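You operate a simulated robot arm through the tools that you are given. There is no shell and no other tool. Be economical: measure what you need, move in short steps, check, and stop when the job is done.

You are at the controls of a simulated robot arm. One attempt, no reset.

JOB
Press the marker button two times.

Only the result counts: the job must be done as asked and must still hold three seconds after the hand-in. Knocking over, shifting, dropping, spilling or breaking anything else fails it.

ROBOT AND FRAMES
A 7-joint arm with a two-finger parallel gripper, fixed in place. Base frame: the origin is at the foot of the arm, x ahead of it, y to its left, z up. Readings come in m, rad, newtons and seconds.
Its first joint turns from -1.152 to 1.152 rad. Payload 1.57 kg.
The tool frame sits at the grasp point between the pads (the TCP): z along the fingers, y along the line on which they close. The tips reach 0.03 m beyond it. The gripper opens to 0.11 m. The fingers are 0.024 m wide and 0.012 m thick; the gripper's body (0.048 by 0.112 m) begins 0.078 m behind the TCP.
Orientation is that of the tool frame in the base frame, as a unit quaternion [x, y, z, w]. With the fingers straight down and closing along the base's y, the tool's x points along the base's -x, its y along +y and its z along -z.

CONTROLS
- The arm moves only by the tool step_arm. Its argument "deltas" is one flat list of numbers, 7 for each row, row after row: the gripper command, from -1 (shut) to 1 (fully open), values between in proportion, then the shift along the tool's x, y, z in m, then the turn, a rotation vector about the tool's x, y, z in rad. In form: [gripper, dx, dy, dz, rx, ry, rz, gripper, dx, dy, dz, rx, ry, rz, ...]. A call has 1 to 12 rows; each row is the pose to reach, as a shift and turn from the pose commanded when the call began, along the tool's axes at that moment. Rows are played at 5 a second. More than 0.05 m and 0.15 rad between two rows, or a gripper value outside its range, and nothing of the call is played. Where a pose cannot be reached the arm comes as near as it can. A force on the tool above 40 N (or 10 N above the force at the start of the call, whichever is more), or a blocked arm, ends the call early, and 0.2 s more pass. The fingers move at their own pace (about 0.108 m/s each) and stop on an object; they squeeze with about 24 N. The grip force told is the motor's: it shows also when the fingers shut on nothing. Time passes only in rows, and 0.2 s behind the last, so rows that repeat a pose let the fingers close. It gives the time, the measured TCP pose, the force on the tool (base axes), the opening and the grip force at its end, in the units of the frame above (readings bear some noise), and new pictures: "pictures" is both (left out), scene, wrist or none.
- Cameras (640 x 400 px; columns grow to the right, rows downward): "scene" is fixed at [0.1703, -0.3934, 1.409]; the picture's right is [0.74, -0.67, 0.00], its down [-0.34, -0.38, -0.86] and it looks along [0.58, 0.64, -0.51] (base axes); focal length 311 px, centre (320, 200). "wrist" rides on the gripper at [-0.036, 0, -0.08] in the tool frame; the picture's right is [0.00, -1.00, 0.00], its down [0.97, 0.00, -0.24] and it looks along [0.24, 0.00, 0.97] (tool axes); focal length 218 px, centre (320, 200).
- point_at(camera, pixels): for up to 12 pixels [column, row] of the newest picture of that camera ("zoom" is the newest enlarged one), the place [x, y, z] in the base frame of the surface seen there, good to about 0.002 m. It takes no simulated time.
- close_up(camera, box): a new picture of the part [left, top, right, bottom] of that camera's present view, enlarged. It takes no simulated time.
- job_done(): hands the job in; it is judged then, once.

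Work in short steps. Measure before you move; look again where a grasp or a placing could have gone wrong, and mend it. You have 60 turns and 120 pictures in all, those below and enlarged ones among them. Open the gripper and draw the arm clear of the work before you hand the job in, unless the task says otherwise; then end with one line.

The tools are called after "Call:" as a command line: name --argument value ..., lists and objects as JSON in quotes. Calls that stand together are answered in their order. step_arm: Moves the arm, as the interface text tells. Its arguments: {"type":"object","properties":{"deltas":{"type":"array"},"pictures":{"type":"string","enum":["both","scene","wrist","none"]}},"required":["deltas"]} The other tools are called the same way: point_at (camera, pixels) gives the place of the surface under pixels of a picture; close_up (camera, box) takes an enlarged picture of a part of a camera's view; job_done () hands the job in.

At the start:

```text
clock: 0.0
ee_pos: [0.3665, -0.0298, 1.2135]
tool_rot: [0.0, 1.0, 0.0, 0.0]
force: [-0.4, -0.7, -0.1]
gripper_width: 0.1098
grasp_force: 0.0
```

scene: 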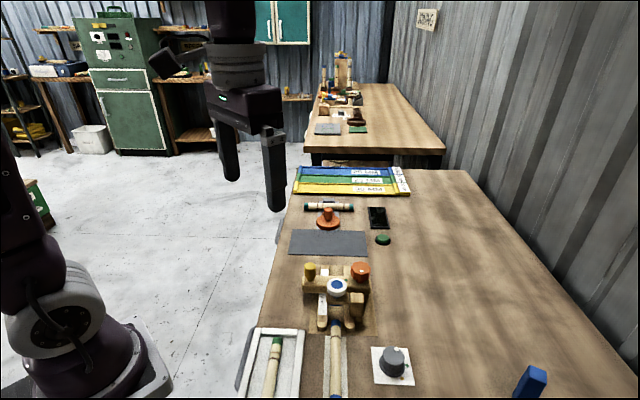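
wrist: 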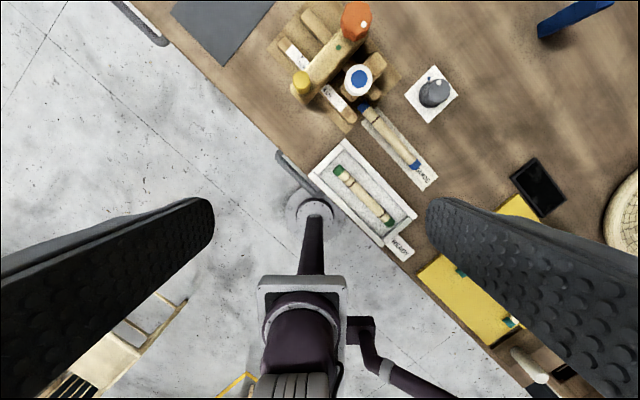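

The scene shows several button-like things: a yellow, an orange and a blue/white one around (337,285), a green disc at (383,240), and a grey knob at (393,362). I'll enlarge these to find the marker button.

Call:
close_up --camera "scene" --box '[270, 160, 430, 260]'

Call:
close_up --camera "scene" --box '[240, 250, 440, 400]'

Call:
close_up --camera "wrist" --box '[260, 0, 480, 140]'

Call:
close_up --camera "wrist" --box '[300, 90, 500, 270]'

```text
4.00 times, centred on (350, 210) of scene
```

zoom: 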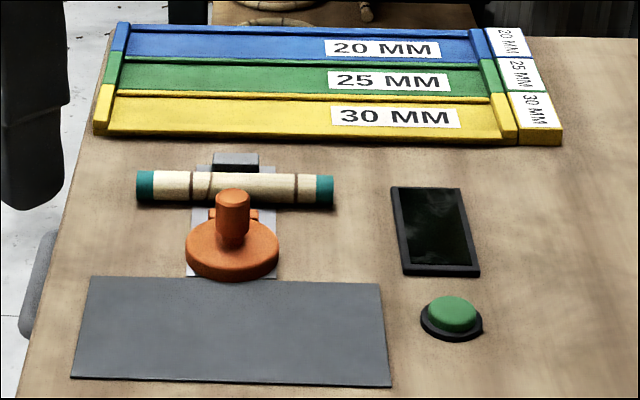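

```text
2.67 times, centred on (340, 325) of scene
```

zoom: 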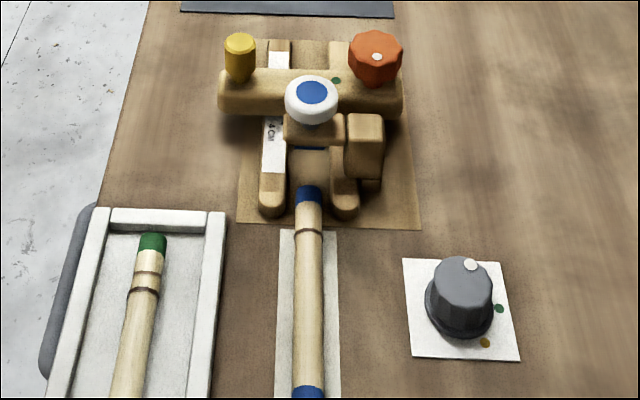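

```text
2.86 times, centred on (370, 70) of wrist
```

zoom: 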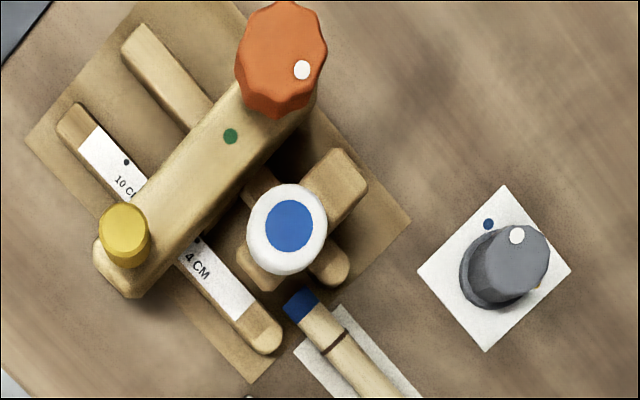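

```text
2.22 times, centred on (400, 180) of wrist
```

zoom: 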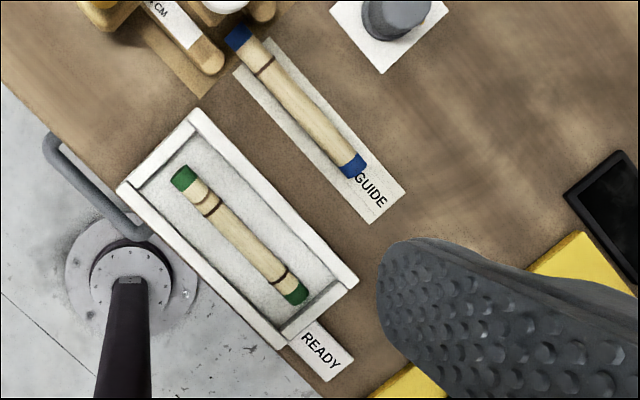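

I can't tell yet which of these is the marker button, so I'll measure the candidates and look at the rest of the table for labels.

Call:
point_at --camera "scene" --pixels '[[337, 284], [360, 268], [309, 267], [383, 238], [393, 358], [328, 210], [377, 218], [530, 380], [330, 242], [346, 180], [342, 65], [340, 330]]'

Call:
close_up --camera "wrist" --box '[400, 140, 640, 400]'

Call:
close_up --camera "scene" --box '[470, 330, 640, 400]'

Call:
close_up --camera "scene" --box '[290, 40, 450, 150]'

```text
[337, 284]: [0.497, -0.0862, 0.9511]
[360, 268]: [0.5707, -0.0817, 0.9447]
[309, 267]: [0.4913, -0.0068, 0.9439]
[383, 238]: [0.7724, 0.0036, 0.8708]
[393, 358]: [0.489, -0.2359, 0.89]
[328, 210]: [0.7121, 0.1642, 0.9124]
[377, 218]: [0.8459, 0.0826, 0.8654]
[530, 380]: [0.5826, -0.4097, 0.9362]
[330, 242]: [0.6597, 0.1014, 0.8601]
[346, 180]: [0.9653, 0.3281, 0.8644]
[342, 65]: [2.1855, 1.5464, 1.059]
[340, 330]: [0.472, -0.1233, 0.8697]
```

```text
1.54 times, centred on (520, 270) of wrist
```

zoom: 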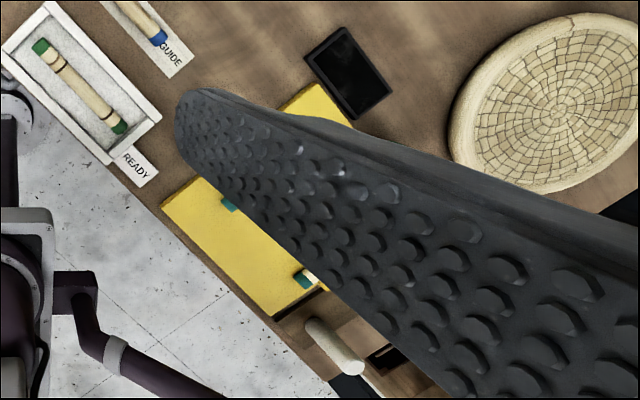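

```text
3.76 times, centred on (555, 365) of scene
```

zoom: 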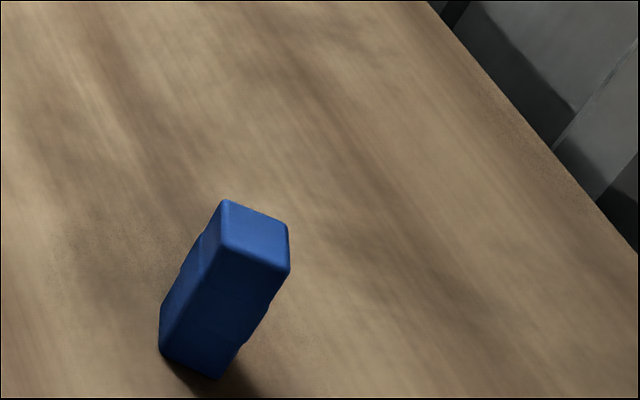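

```text
3.64 times, centred on (370, 95) of scene
```

zoom: 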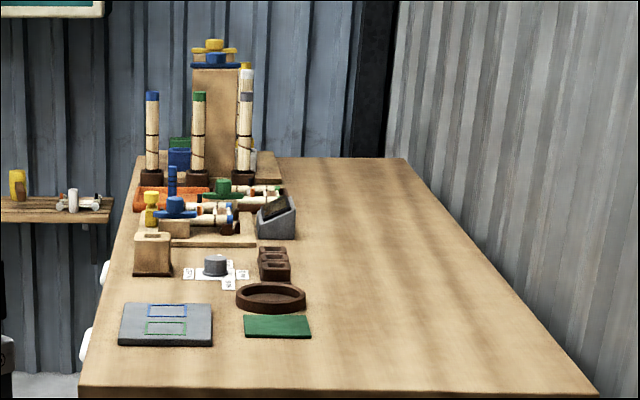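

The white/blue cap on the jig sits over the dowel channel at (0.497, -0.086), top z ≈ 0.951, and looks like the marker button. The green button by the display at (0.77, 0.00) is beyond reach. I'll shut the gripper and move above the jig for a closer look.

Call:
step_arm --deltas '[-1, -0.03, -0.015, 0.01, 0, 0, 0, -1, -0.06, -0.03, 0.02, 0, 0, 0, -1, -0.09, -0.045, 0.04, 0, 0, 0, -1, -0.12, -0.056, 0.06, 0, 0, 0, -1, -0.13, -0.056, 0.08, 0, 0, 0, -1, -0.13, -0.056, 0.08, 0, 0, 0]'

```text
clock: 1.4
ee_pos: [0.4967, -0.0878, 1.1339]
tool_rot: [-0.001, 1.0, 0.0, -0.001]
force: [-0.3, 0.6, -0.6]
gripper_width: 0.0001
grasp_force: 21.6
```

scene: 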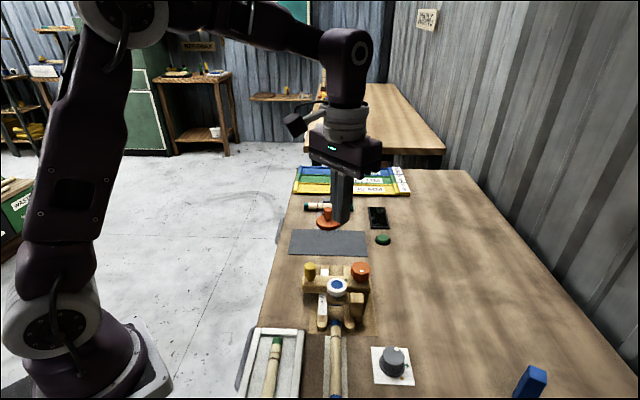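
wrist: 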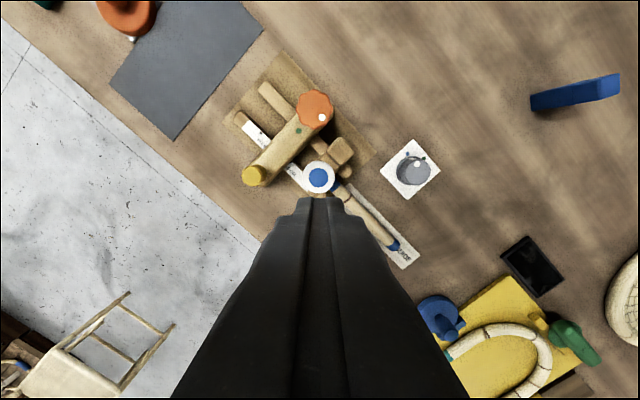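

The cap is now just ahead of the fingertips at wrist (319,177). I'll check its height with the wrist camera and look at a close-up.

Call:
point_at --camera "wrist" --pixels '[[319, 177], [305, 177], [333, 177], [319, 164], [314, 106], [255, 176], [342, 150], [280, 130], [410, 165], [340, 220], [100, 300]]'

Call:
close_up --camera "wrist" --box '[220, 50, 460, 200]'

Call:
close_up --camera "scene" --box '[290, 250, 386, 340]'

Call:
close_up --camera "wrist" --box '[400, 220, 640, 400]'

```text
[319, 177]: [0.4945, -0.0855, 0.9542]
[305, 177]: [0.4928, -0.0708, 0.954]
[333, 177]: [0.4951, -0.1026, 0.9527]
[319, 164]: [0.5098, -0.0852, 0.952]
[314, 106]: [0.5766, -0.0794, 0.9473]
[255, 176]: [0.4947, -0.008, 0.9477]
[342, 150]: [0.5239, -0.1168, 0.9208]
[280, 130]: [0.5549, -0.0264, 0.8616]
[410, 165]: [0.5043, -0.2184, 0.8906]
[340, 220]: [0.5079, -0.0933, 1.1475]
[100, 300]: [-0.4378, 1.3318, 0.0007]
```

```text
2.67 times, centred on (340, 125) of wrist
```

zoom: 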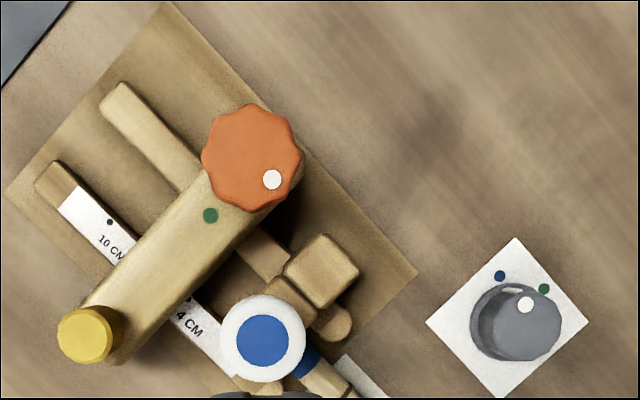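

```text
4.44 times, centred on (338, 295) of scene
```

zoom: 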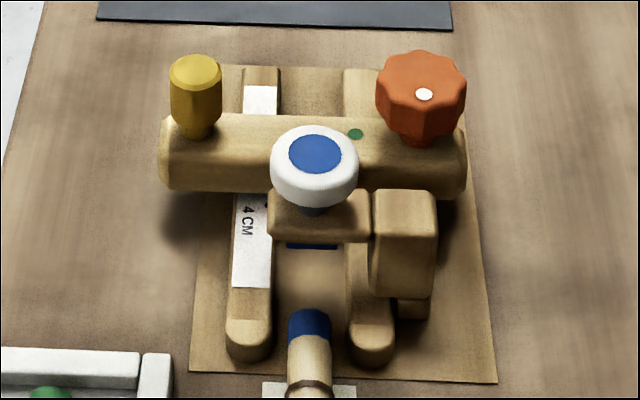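

```text
2.22 times, centred on (520, 310) of wrist
```

zoom: 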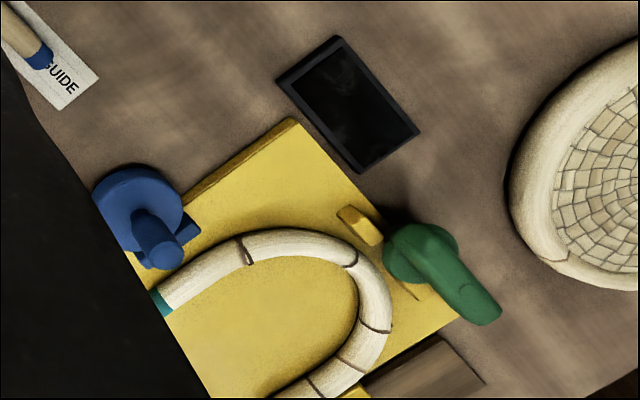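

The white cap with the blue disc sits on a stem over the dowel channel, centred at (0.4945, -0.086) with its top at z ≈ 0.953, so this is the marker button. I'll go down to about 1 cm above it.

Call:
step_arm --deltas '[-1, 0.002, 0, 0.04, 0, 0, 0, -1, 0.002, 0, 0.08, 0, 0, 0, -1, 0.002, 0, 0.11, 0, 0, 0, -1, 0.002, 0, 0.128, 0, 0, 0, -1, 0.002, 0, 0.128, 0, 0, 0]'

Call:
close_up --camera "scene" --box '[290, 225, 386, 340]'

```text
clock: 2.6
ee_pos: [0.4966, -0.0864, 1.0071]
tool_rot: [0.0, 1.0, 0.0, 0.0]
force: [-0.3, -0.4, -0.1]
gripper_width: 0.0
grasp_force: 21.9
```

scene: 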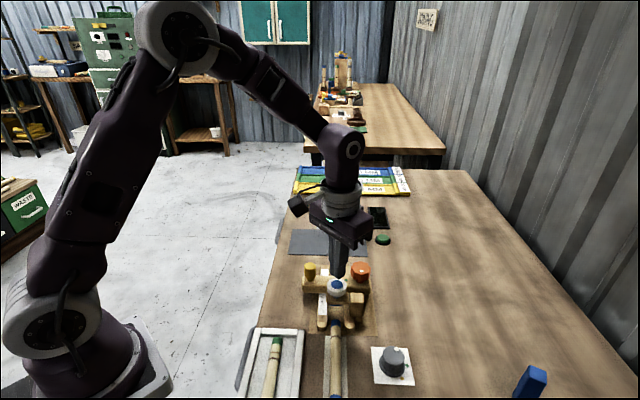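
wrist: 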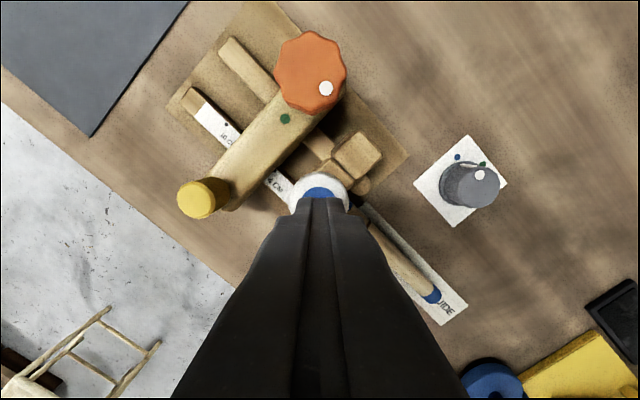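

```text
3.48 times, centred on (338, 282) of scene
```

zoom: 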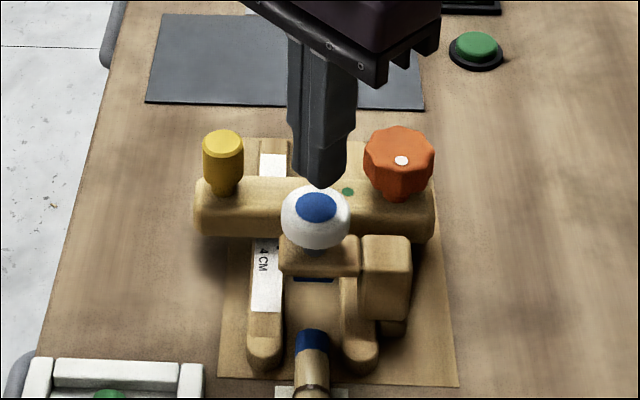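

The tips are centred over the cap, about 23 mm above it. I'll go down slowly to about 4 mm past expected contact and read the force.

Call:
step_arm --deltas '[-1, 0.002, 0, 0.012, 0, 0, 0, -1, 0.002, 0, 0.02, 0, 0, 0, -1, 0.002, 0, 0.024, 0, 0, 0, -1, 0.002, 0, 0.026, 0, 0, 0, -1, 0.002, 0, 0.028, 0, 0, 0]' --pictures "scene"

Call:
close_up --camera "scene" --box '[290, 225, 386, 340]'

```text
clock: 3.8
ee_pos: [0.4947, -0.0863, 0.9774]
tool_rot: [0.0, 1.0, 0.0, 0.0]
force: [1.4, -1.2, 1.5]
gripper_width: 0.0
grasp_force: 21.1
```

scene: 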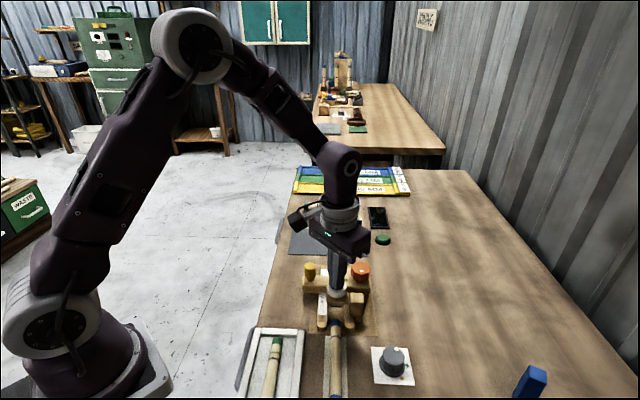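

```text
3.48 times, centred on (338, 282) of scene
```

zoom: 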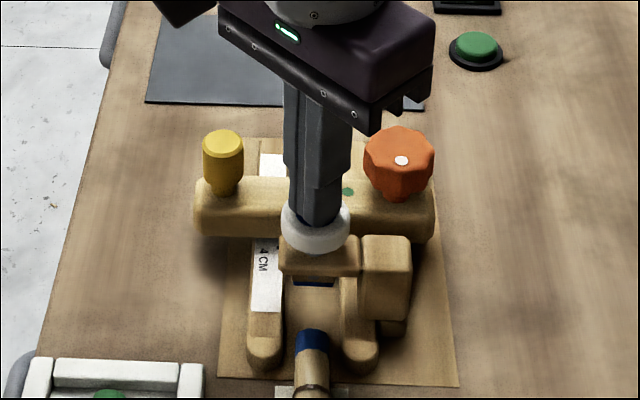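

The cap has gone down a few mm with a light force of 1.5 N. I'll keep pressing in 1 mm steps until the force rises at the stop.

Call:
step_arm --deltas '[-1, 0, 0, 0.001, 0, 0, 0, -1, 0, 0, 0.002, 0, 0, 0, -1, 0, 0, 0.003, 0, 0, 0, -1, 0, 0, 0.004, 0, 0, 0]' --pictures "none"

Call:
close_up --camera "scene" --box '[290, 225, 386, 340]'

```text
clock: 4.8
ee_pos: [0.4947, -0.0855, 0.9741]
tool_rot: [0.0, 1.0, 0.0, 0.0]
force: [-0.1, 1.0, 2.1]
gripper_width: 0.0
grasp_force: 21.0
```

```text
3.48 times, centred on (338, 282) of scene
```

zoom: 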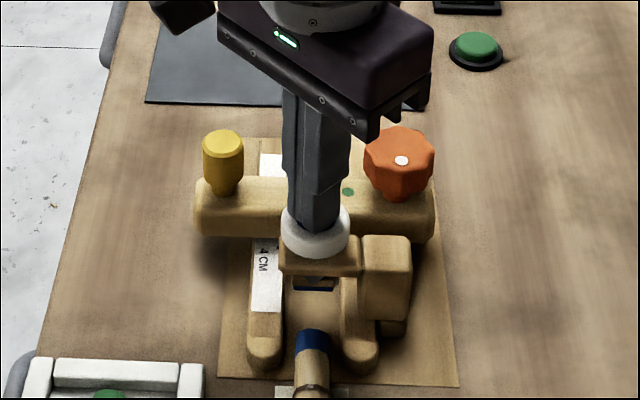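

The force is only 2.1 N, the cap is lower, and the marker is coming out underneath. I'll press on to the stop.

Call:
step_arm --deltas '[-1, 0, 0, 0.001, 0, 0, 0, -1, 0, 0, 0.002, 0, 0, 0, -1, 0, 0, 0.003, 0, 0, 0, -1, 0, 0, 0.004, 0, 0, 0]' --pictures "none"

Call:
close_up --camera "scene" --box '[290, 225, 386, 340]'

```text
clock: 5.8
ee_pos: [0.4936, -0.0867, 0.9711]
tool_rot: [0.0, 1.0, 0.0, 0.0]
force: [-1.8, -1.9, 2.8]
gripper_width: 0.0
grasp_force: 21.4
```

```text
3.48 times, centred on (338, 282) of scene
```

zoom: 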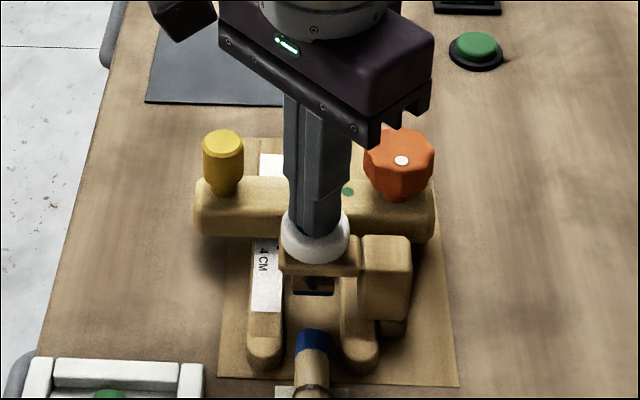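

The force has reached 2.8 N with no hard stop yet, and the marker tip is coming down under the bridge. I'll continue.

Call:
step_arm --deltas '[-1, 0, 0, 0.001, 0, 0, 0, -1, 0, 0, 0.002, 0, 0, 0, -1, 0, 0, 0.003, 0, 0, 0, -1, 0, 0, 0.004, 0, 0, 0]' --pictures "none"

Call:
close_up --camera "scene" --box '[290, 225, 386, 340]'

```text
clock: 6.8
ee_pos: [0.4941, -0.0863, 0.9664]
tool_rot: [0.0, 1.0, 0.0, -0.001]
force: [1.9, -1.4, 3.2]
gripper_width: 0.0001
grasp_force: 21.6
```

```text
3.48 times, centred on (338, 282) of scene
```

zoom: 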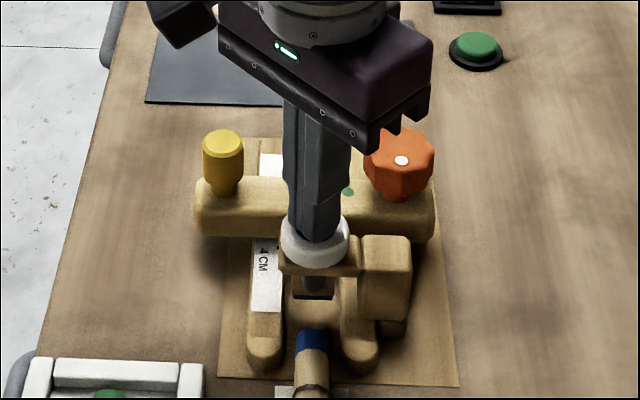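

The cap is nearly on the bridge. I'll continue in small steps, and the force guard should catch the hard stop.

Call:
step_arm --deltas '[-1, 0, 0, 0.001, 0, 0, 0, -1, 0, 0, 0.002, 0, 0, 0, -1, 0, 0, 0.003, 0, 0, 0, -1, 0, 0, 0.004, 0, 0, 0]' --pictures "none"

Call:
close_up --camera "scene" --box '[290, 225, 386, 340]'

```text
clock: 7.8
ee_pos: [0.4945, -0.0854, 0.9642]
tool_rot: [0.0, 1.0, 0.0, 0.001]
force: [-7.3, 3.1, 28.0]
gripper_width: 0.0001
grasp_force: 21.3
stopped in row 4: the force on the tool passed its limit (the readings are from after the stop); the commanded pose is now the measured one
```

```text
3.48 times, centred on (338, 282) of scene
```

zoom: 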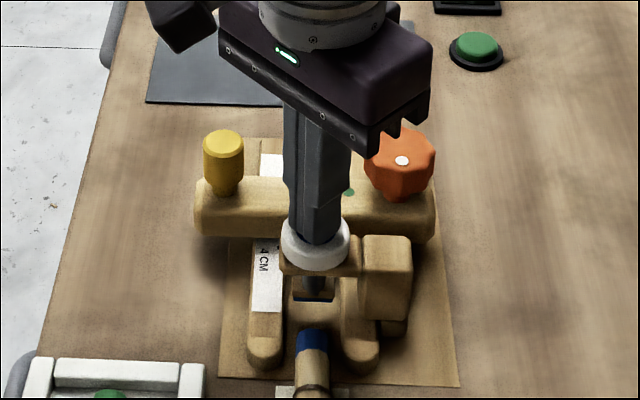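

The hard stop came at TCP z ≈ 0.964, so the first press is complete. I'll raise 35 mm so the cap comes back up fully.

Call:
step_arm --deltas '[-1, 0, 0, -0.005, 0, 0, 0, -1, 0, 0, -0.015, 0, 0, 0, -1, 0, 0, -0.035, 0, 0, 0, -1, 0, 0, -0.035, 0, 0, 0, -1, 0, 0, -0.035, 0, 0, 0]' --pictures "none"

Call:
close_up --camera "scene" --box '[290, 225, 386, 340]'

Call:
point_at --camera "scene" --pixels '[[337, 287]]'

```text
clock: 9.0
ee_pos: [0.495, -0.0864, 0.9978]
tool_rot: [0.0, 1.0, -0.001, 0.001]
force: [-0.4, 0.0, -0.1]
gripper_width: 0.0003
grasp_force: 21.3
```

```text
3.48 times, centred on (338, 282) of scene
```

zoom: 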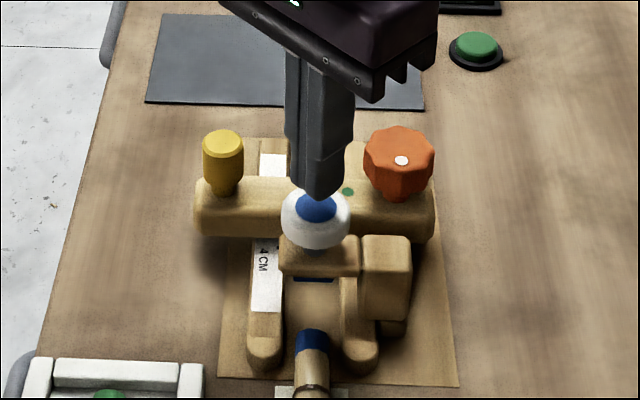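

```text
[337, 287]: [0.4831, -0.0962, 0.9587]
```

The cap has sprung back fully and nothing has shifted. Now the second press, down to the hard stop again.

Call:
step_arm --deltas '[-1, 0, 0, 0.01, 0, 0, 0, -1, 0, 0, 0.016, 0, 0, 0, -1, 0, 0, 0.021, 0, 0, 0, -1, 0, 0, 0.025, 0, 0, 0, -1, 0, 0, 0.029, 0, 0, 0, -1, 0, 0, 0.032, 0, 0, 0, -1, 0, 0, 0.034, 0, 0, 0, -1, 0, 0, 0.035, 0, 0, 0, -1, 0, 0, 0.036, 0, 0, 0, -1, 0, 0, 0.037, 0, 0, 0, -1, 0, 0, 0.038, 0, 0, 0]' --pictures "none"

Call:
close_up --camera "scene" --box '[290, 225, 386, 340]'

```text
clock: 11.1
ee_pos: [0.4945, -0.0864, 0.9649]
tool_rot: [0.0, 1.0, -0.001, 0.002]
force: [-7.4, 2.6, 28.1]
gripper_width: 0.0
grasp_force: 20.8
stopped in row 10: the force on the tool passed its limit (the readings are from after the stop); the commanded pose is now the measured one
```

```text
3.48 times, centred on (338, 282) of scene
```

zoom: 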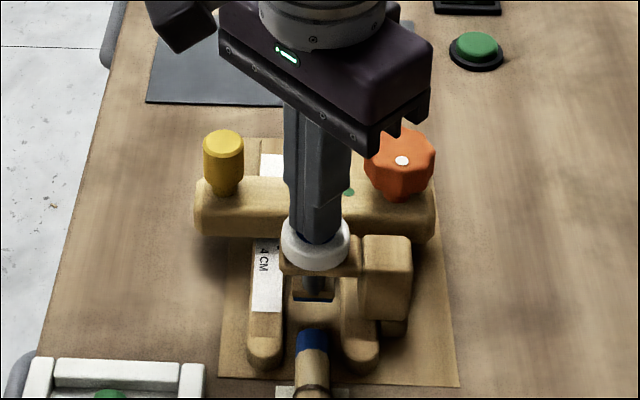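

The second press also reached the stop, at z ≈ 0.965 with 28 N. I'll raise clear and open the gripper once the tips are well above the jig.

Call:
step_arm --deltas '[-1, 0, 0, -0.005, 0, 0, 0, -1, 0, 0, -0.02, 0, 0, 0, -1, 0, 0, -0.06, 0, 0, 0, -1, 0, 0, -0.1, 0, 0, 0, -1, 0, 0, -0.14, 0, 0, 0, 0, 0.03, 0.0, -0.18, 0, 0, 0, 1, 0.07, 0.02, -0.21, 0, 0, 0, 1, 0.11, 0.04, -0.23, 0, 0, 0, 1, 0.11, 0.04, -0.23, 0, 0, 0, 1, 0.11, 0.04, -0.23, 0, 0, 0]'

Call:
close_up --camera "scene" --box '[290, 225, 386, 340]'

```text
refused: row 7 steps farther than a row can; nothing moved
```

```text
3.48 times, centred on (338, 282) of scene
```

zoom: 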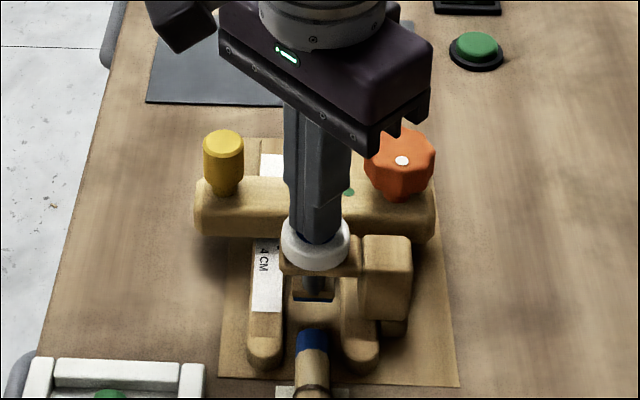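

The call was refused because one row stepped too far, and nothing moved. I'll lift again with shorter steps.

Call:
step_arm --deltas '[-1, 0, 0, -0.005, 0, 0, 0, -1, 0, 0, -0.02, 0, 0, 0, -1, 0, 0, -0.06, 0, 0, 0, -1, 0, 0, -0.1, 0, 0, 0, -1, 0, 0, -0.14, 0, 0, 0, 0, 0.02, 0.0, -0.18, 0, 0, 0, 1, 0.05, 0.02, -0.21, 0, 0, 0, 1, 0.08, 0.04, -0.23, 0, 0, 0, 1, 0.11, 0.04, -0.23, 0, 0, 0, 1, 0.11, 0.04, -0.23, 0, 0, 0, 1, 0.11, 0.04, -0.23, 0, 0, 0]'

Call:
close_up --camera "scene" --box '[290, 225, 386, 340]'

```text
clock: 13.5
ee_pos: [0.3831, -0.0461, 1.1935]
tool_rot: [0.0, 1.0, -0.001, 0.002]
force: [0.6, 0.1, 0.0]
gripper_width: 0.1103
grasp_force: 0.0
```

scene: 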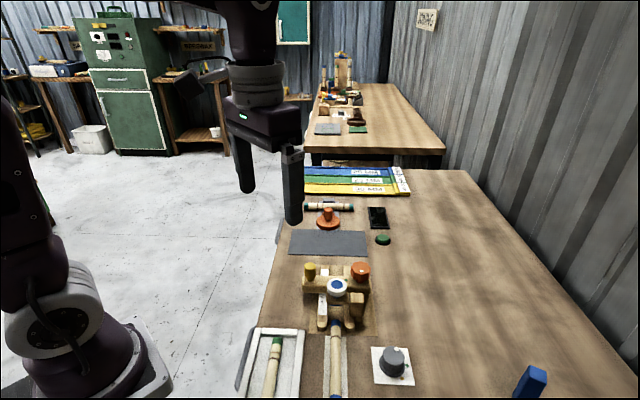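
wrist: 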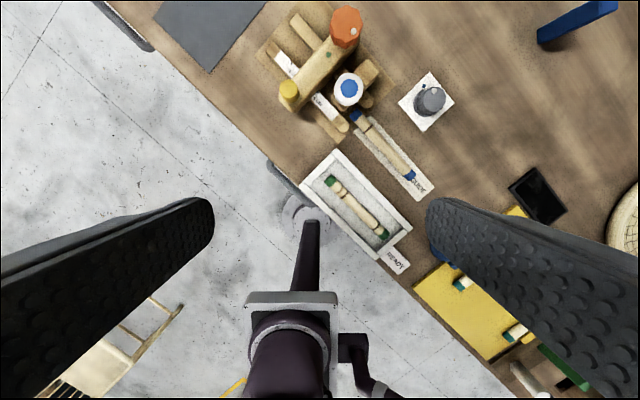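

```text
3.48 times, centred on (338, 282) of scene
```

zoom: 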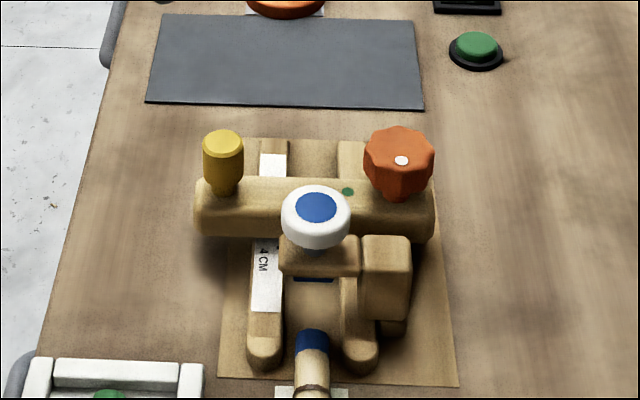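

The cap is back up after two full presses, nothing else has moved, and the arm is clear with the gripper open. I'm handing the job in.

Call:
job_done

```text
The job is handed in.
```

I pressed the white button with the blue disc on the jig twice, each time down to its stop, and it sprang back up; no label names it, but it pushes the marker down over the dowel channel, so I took it as the marker button.
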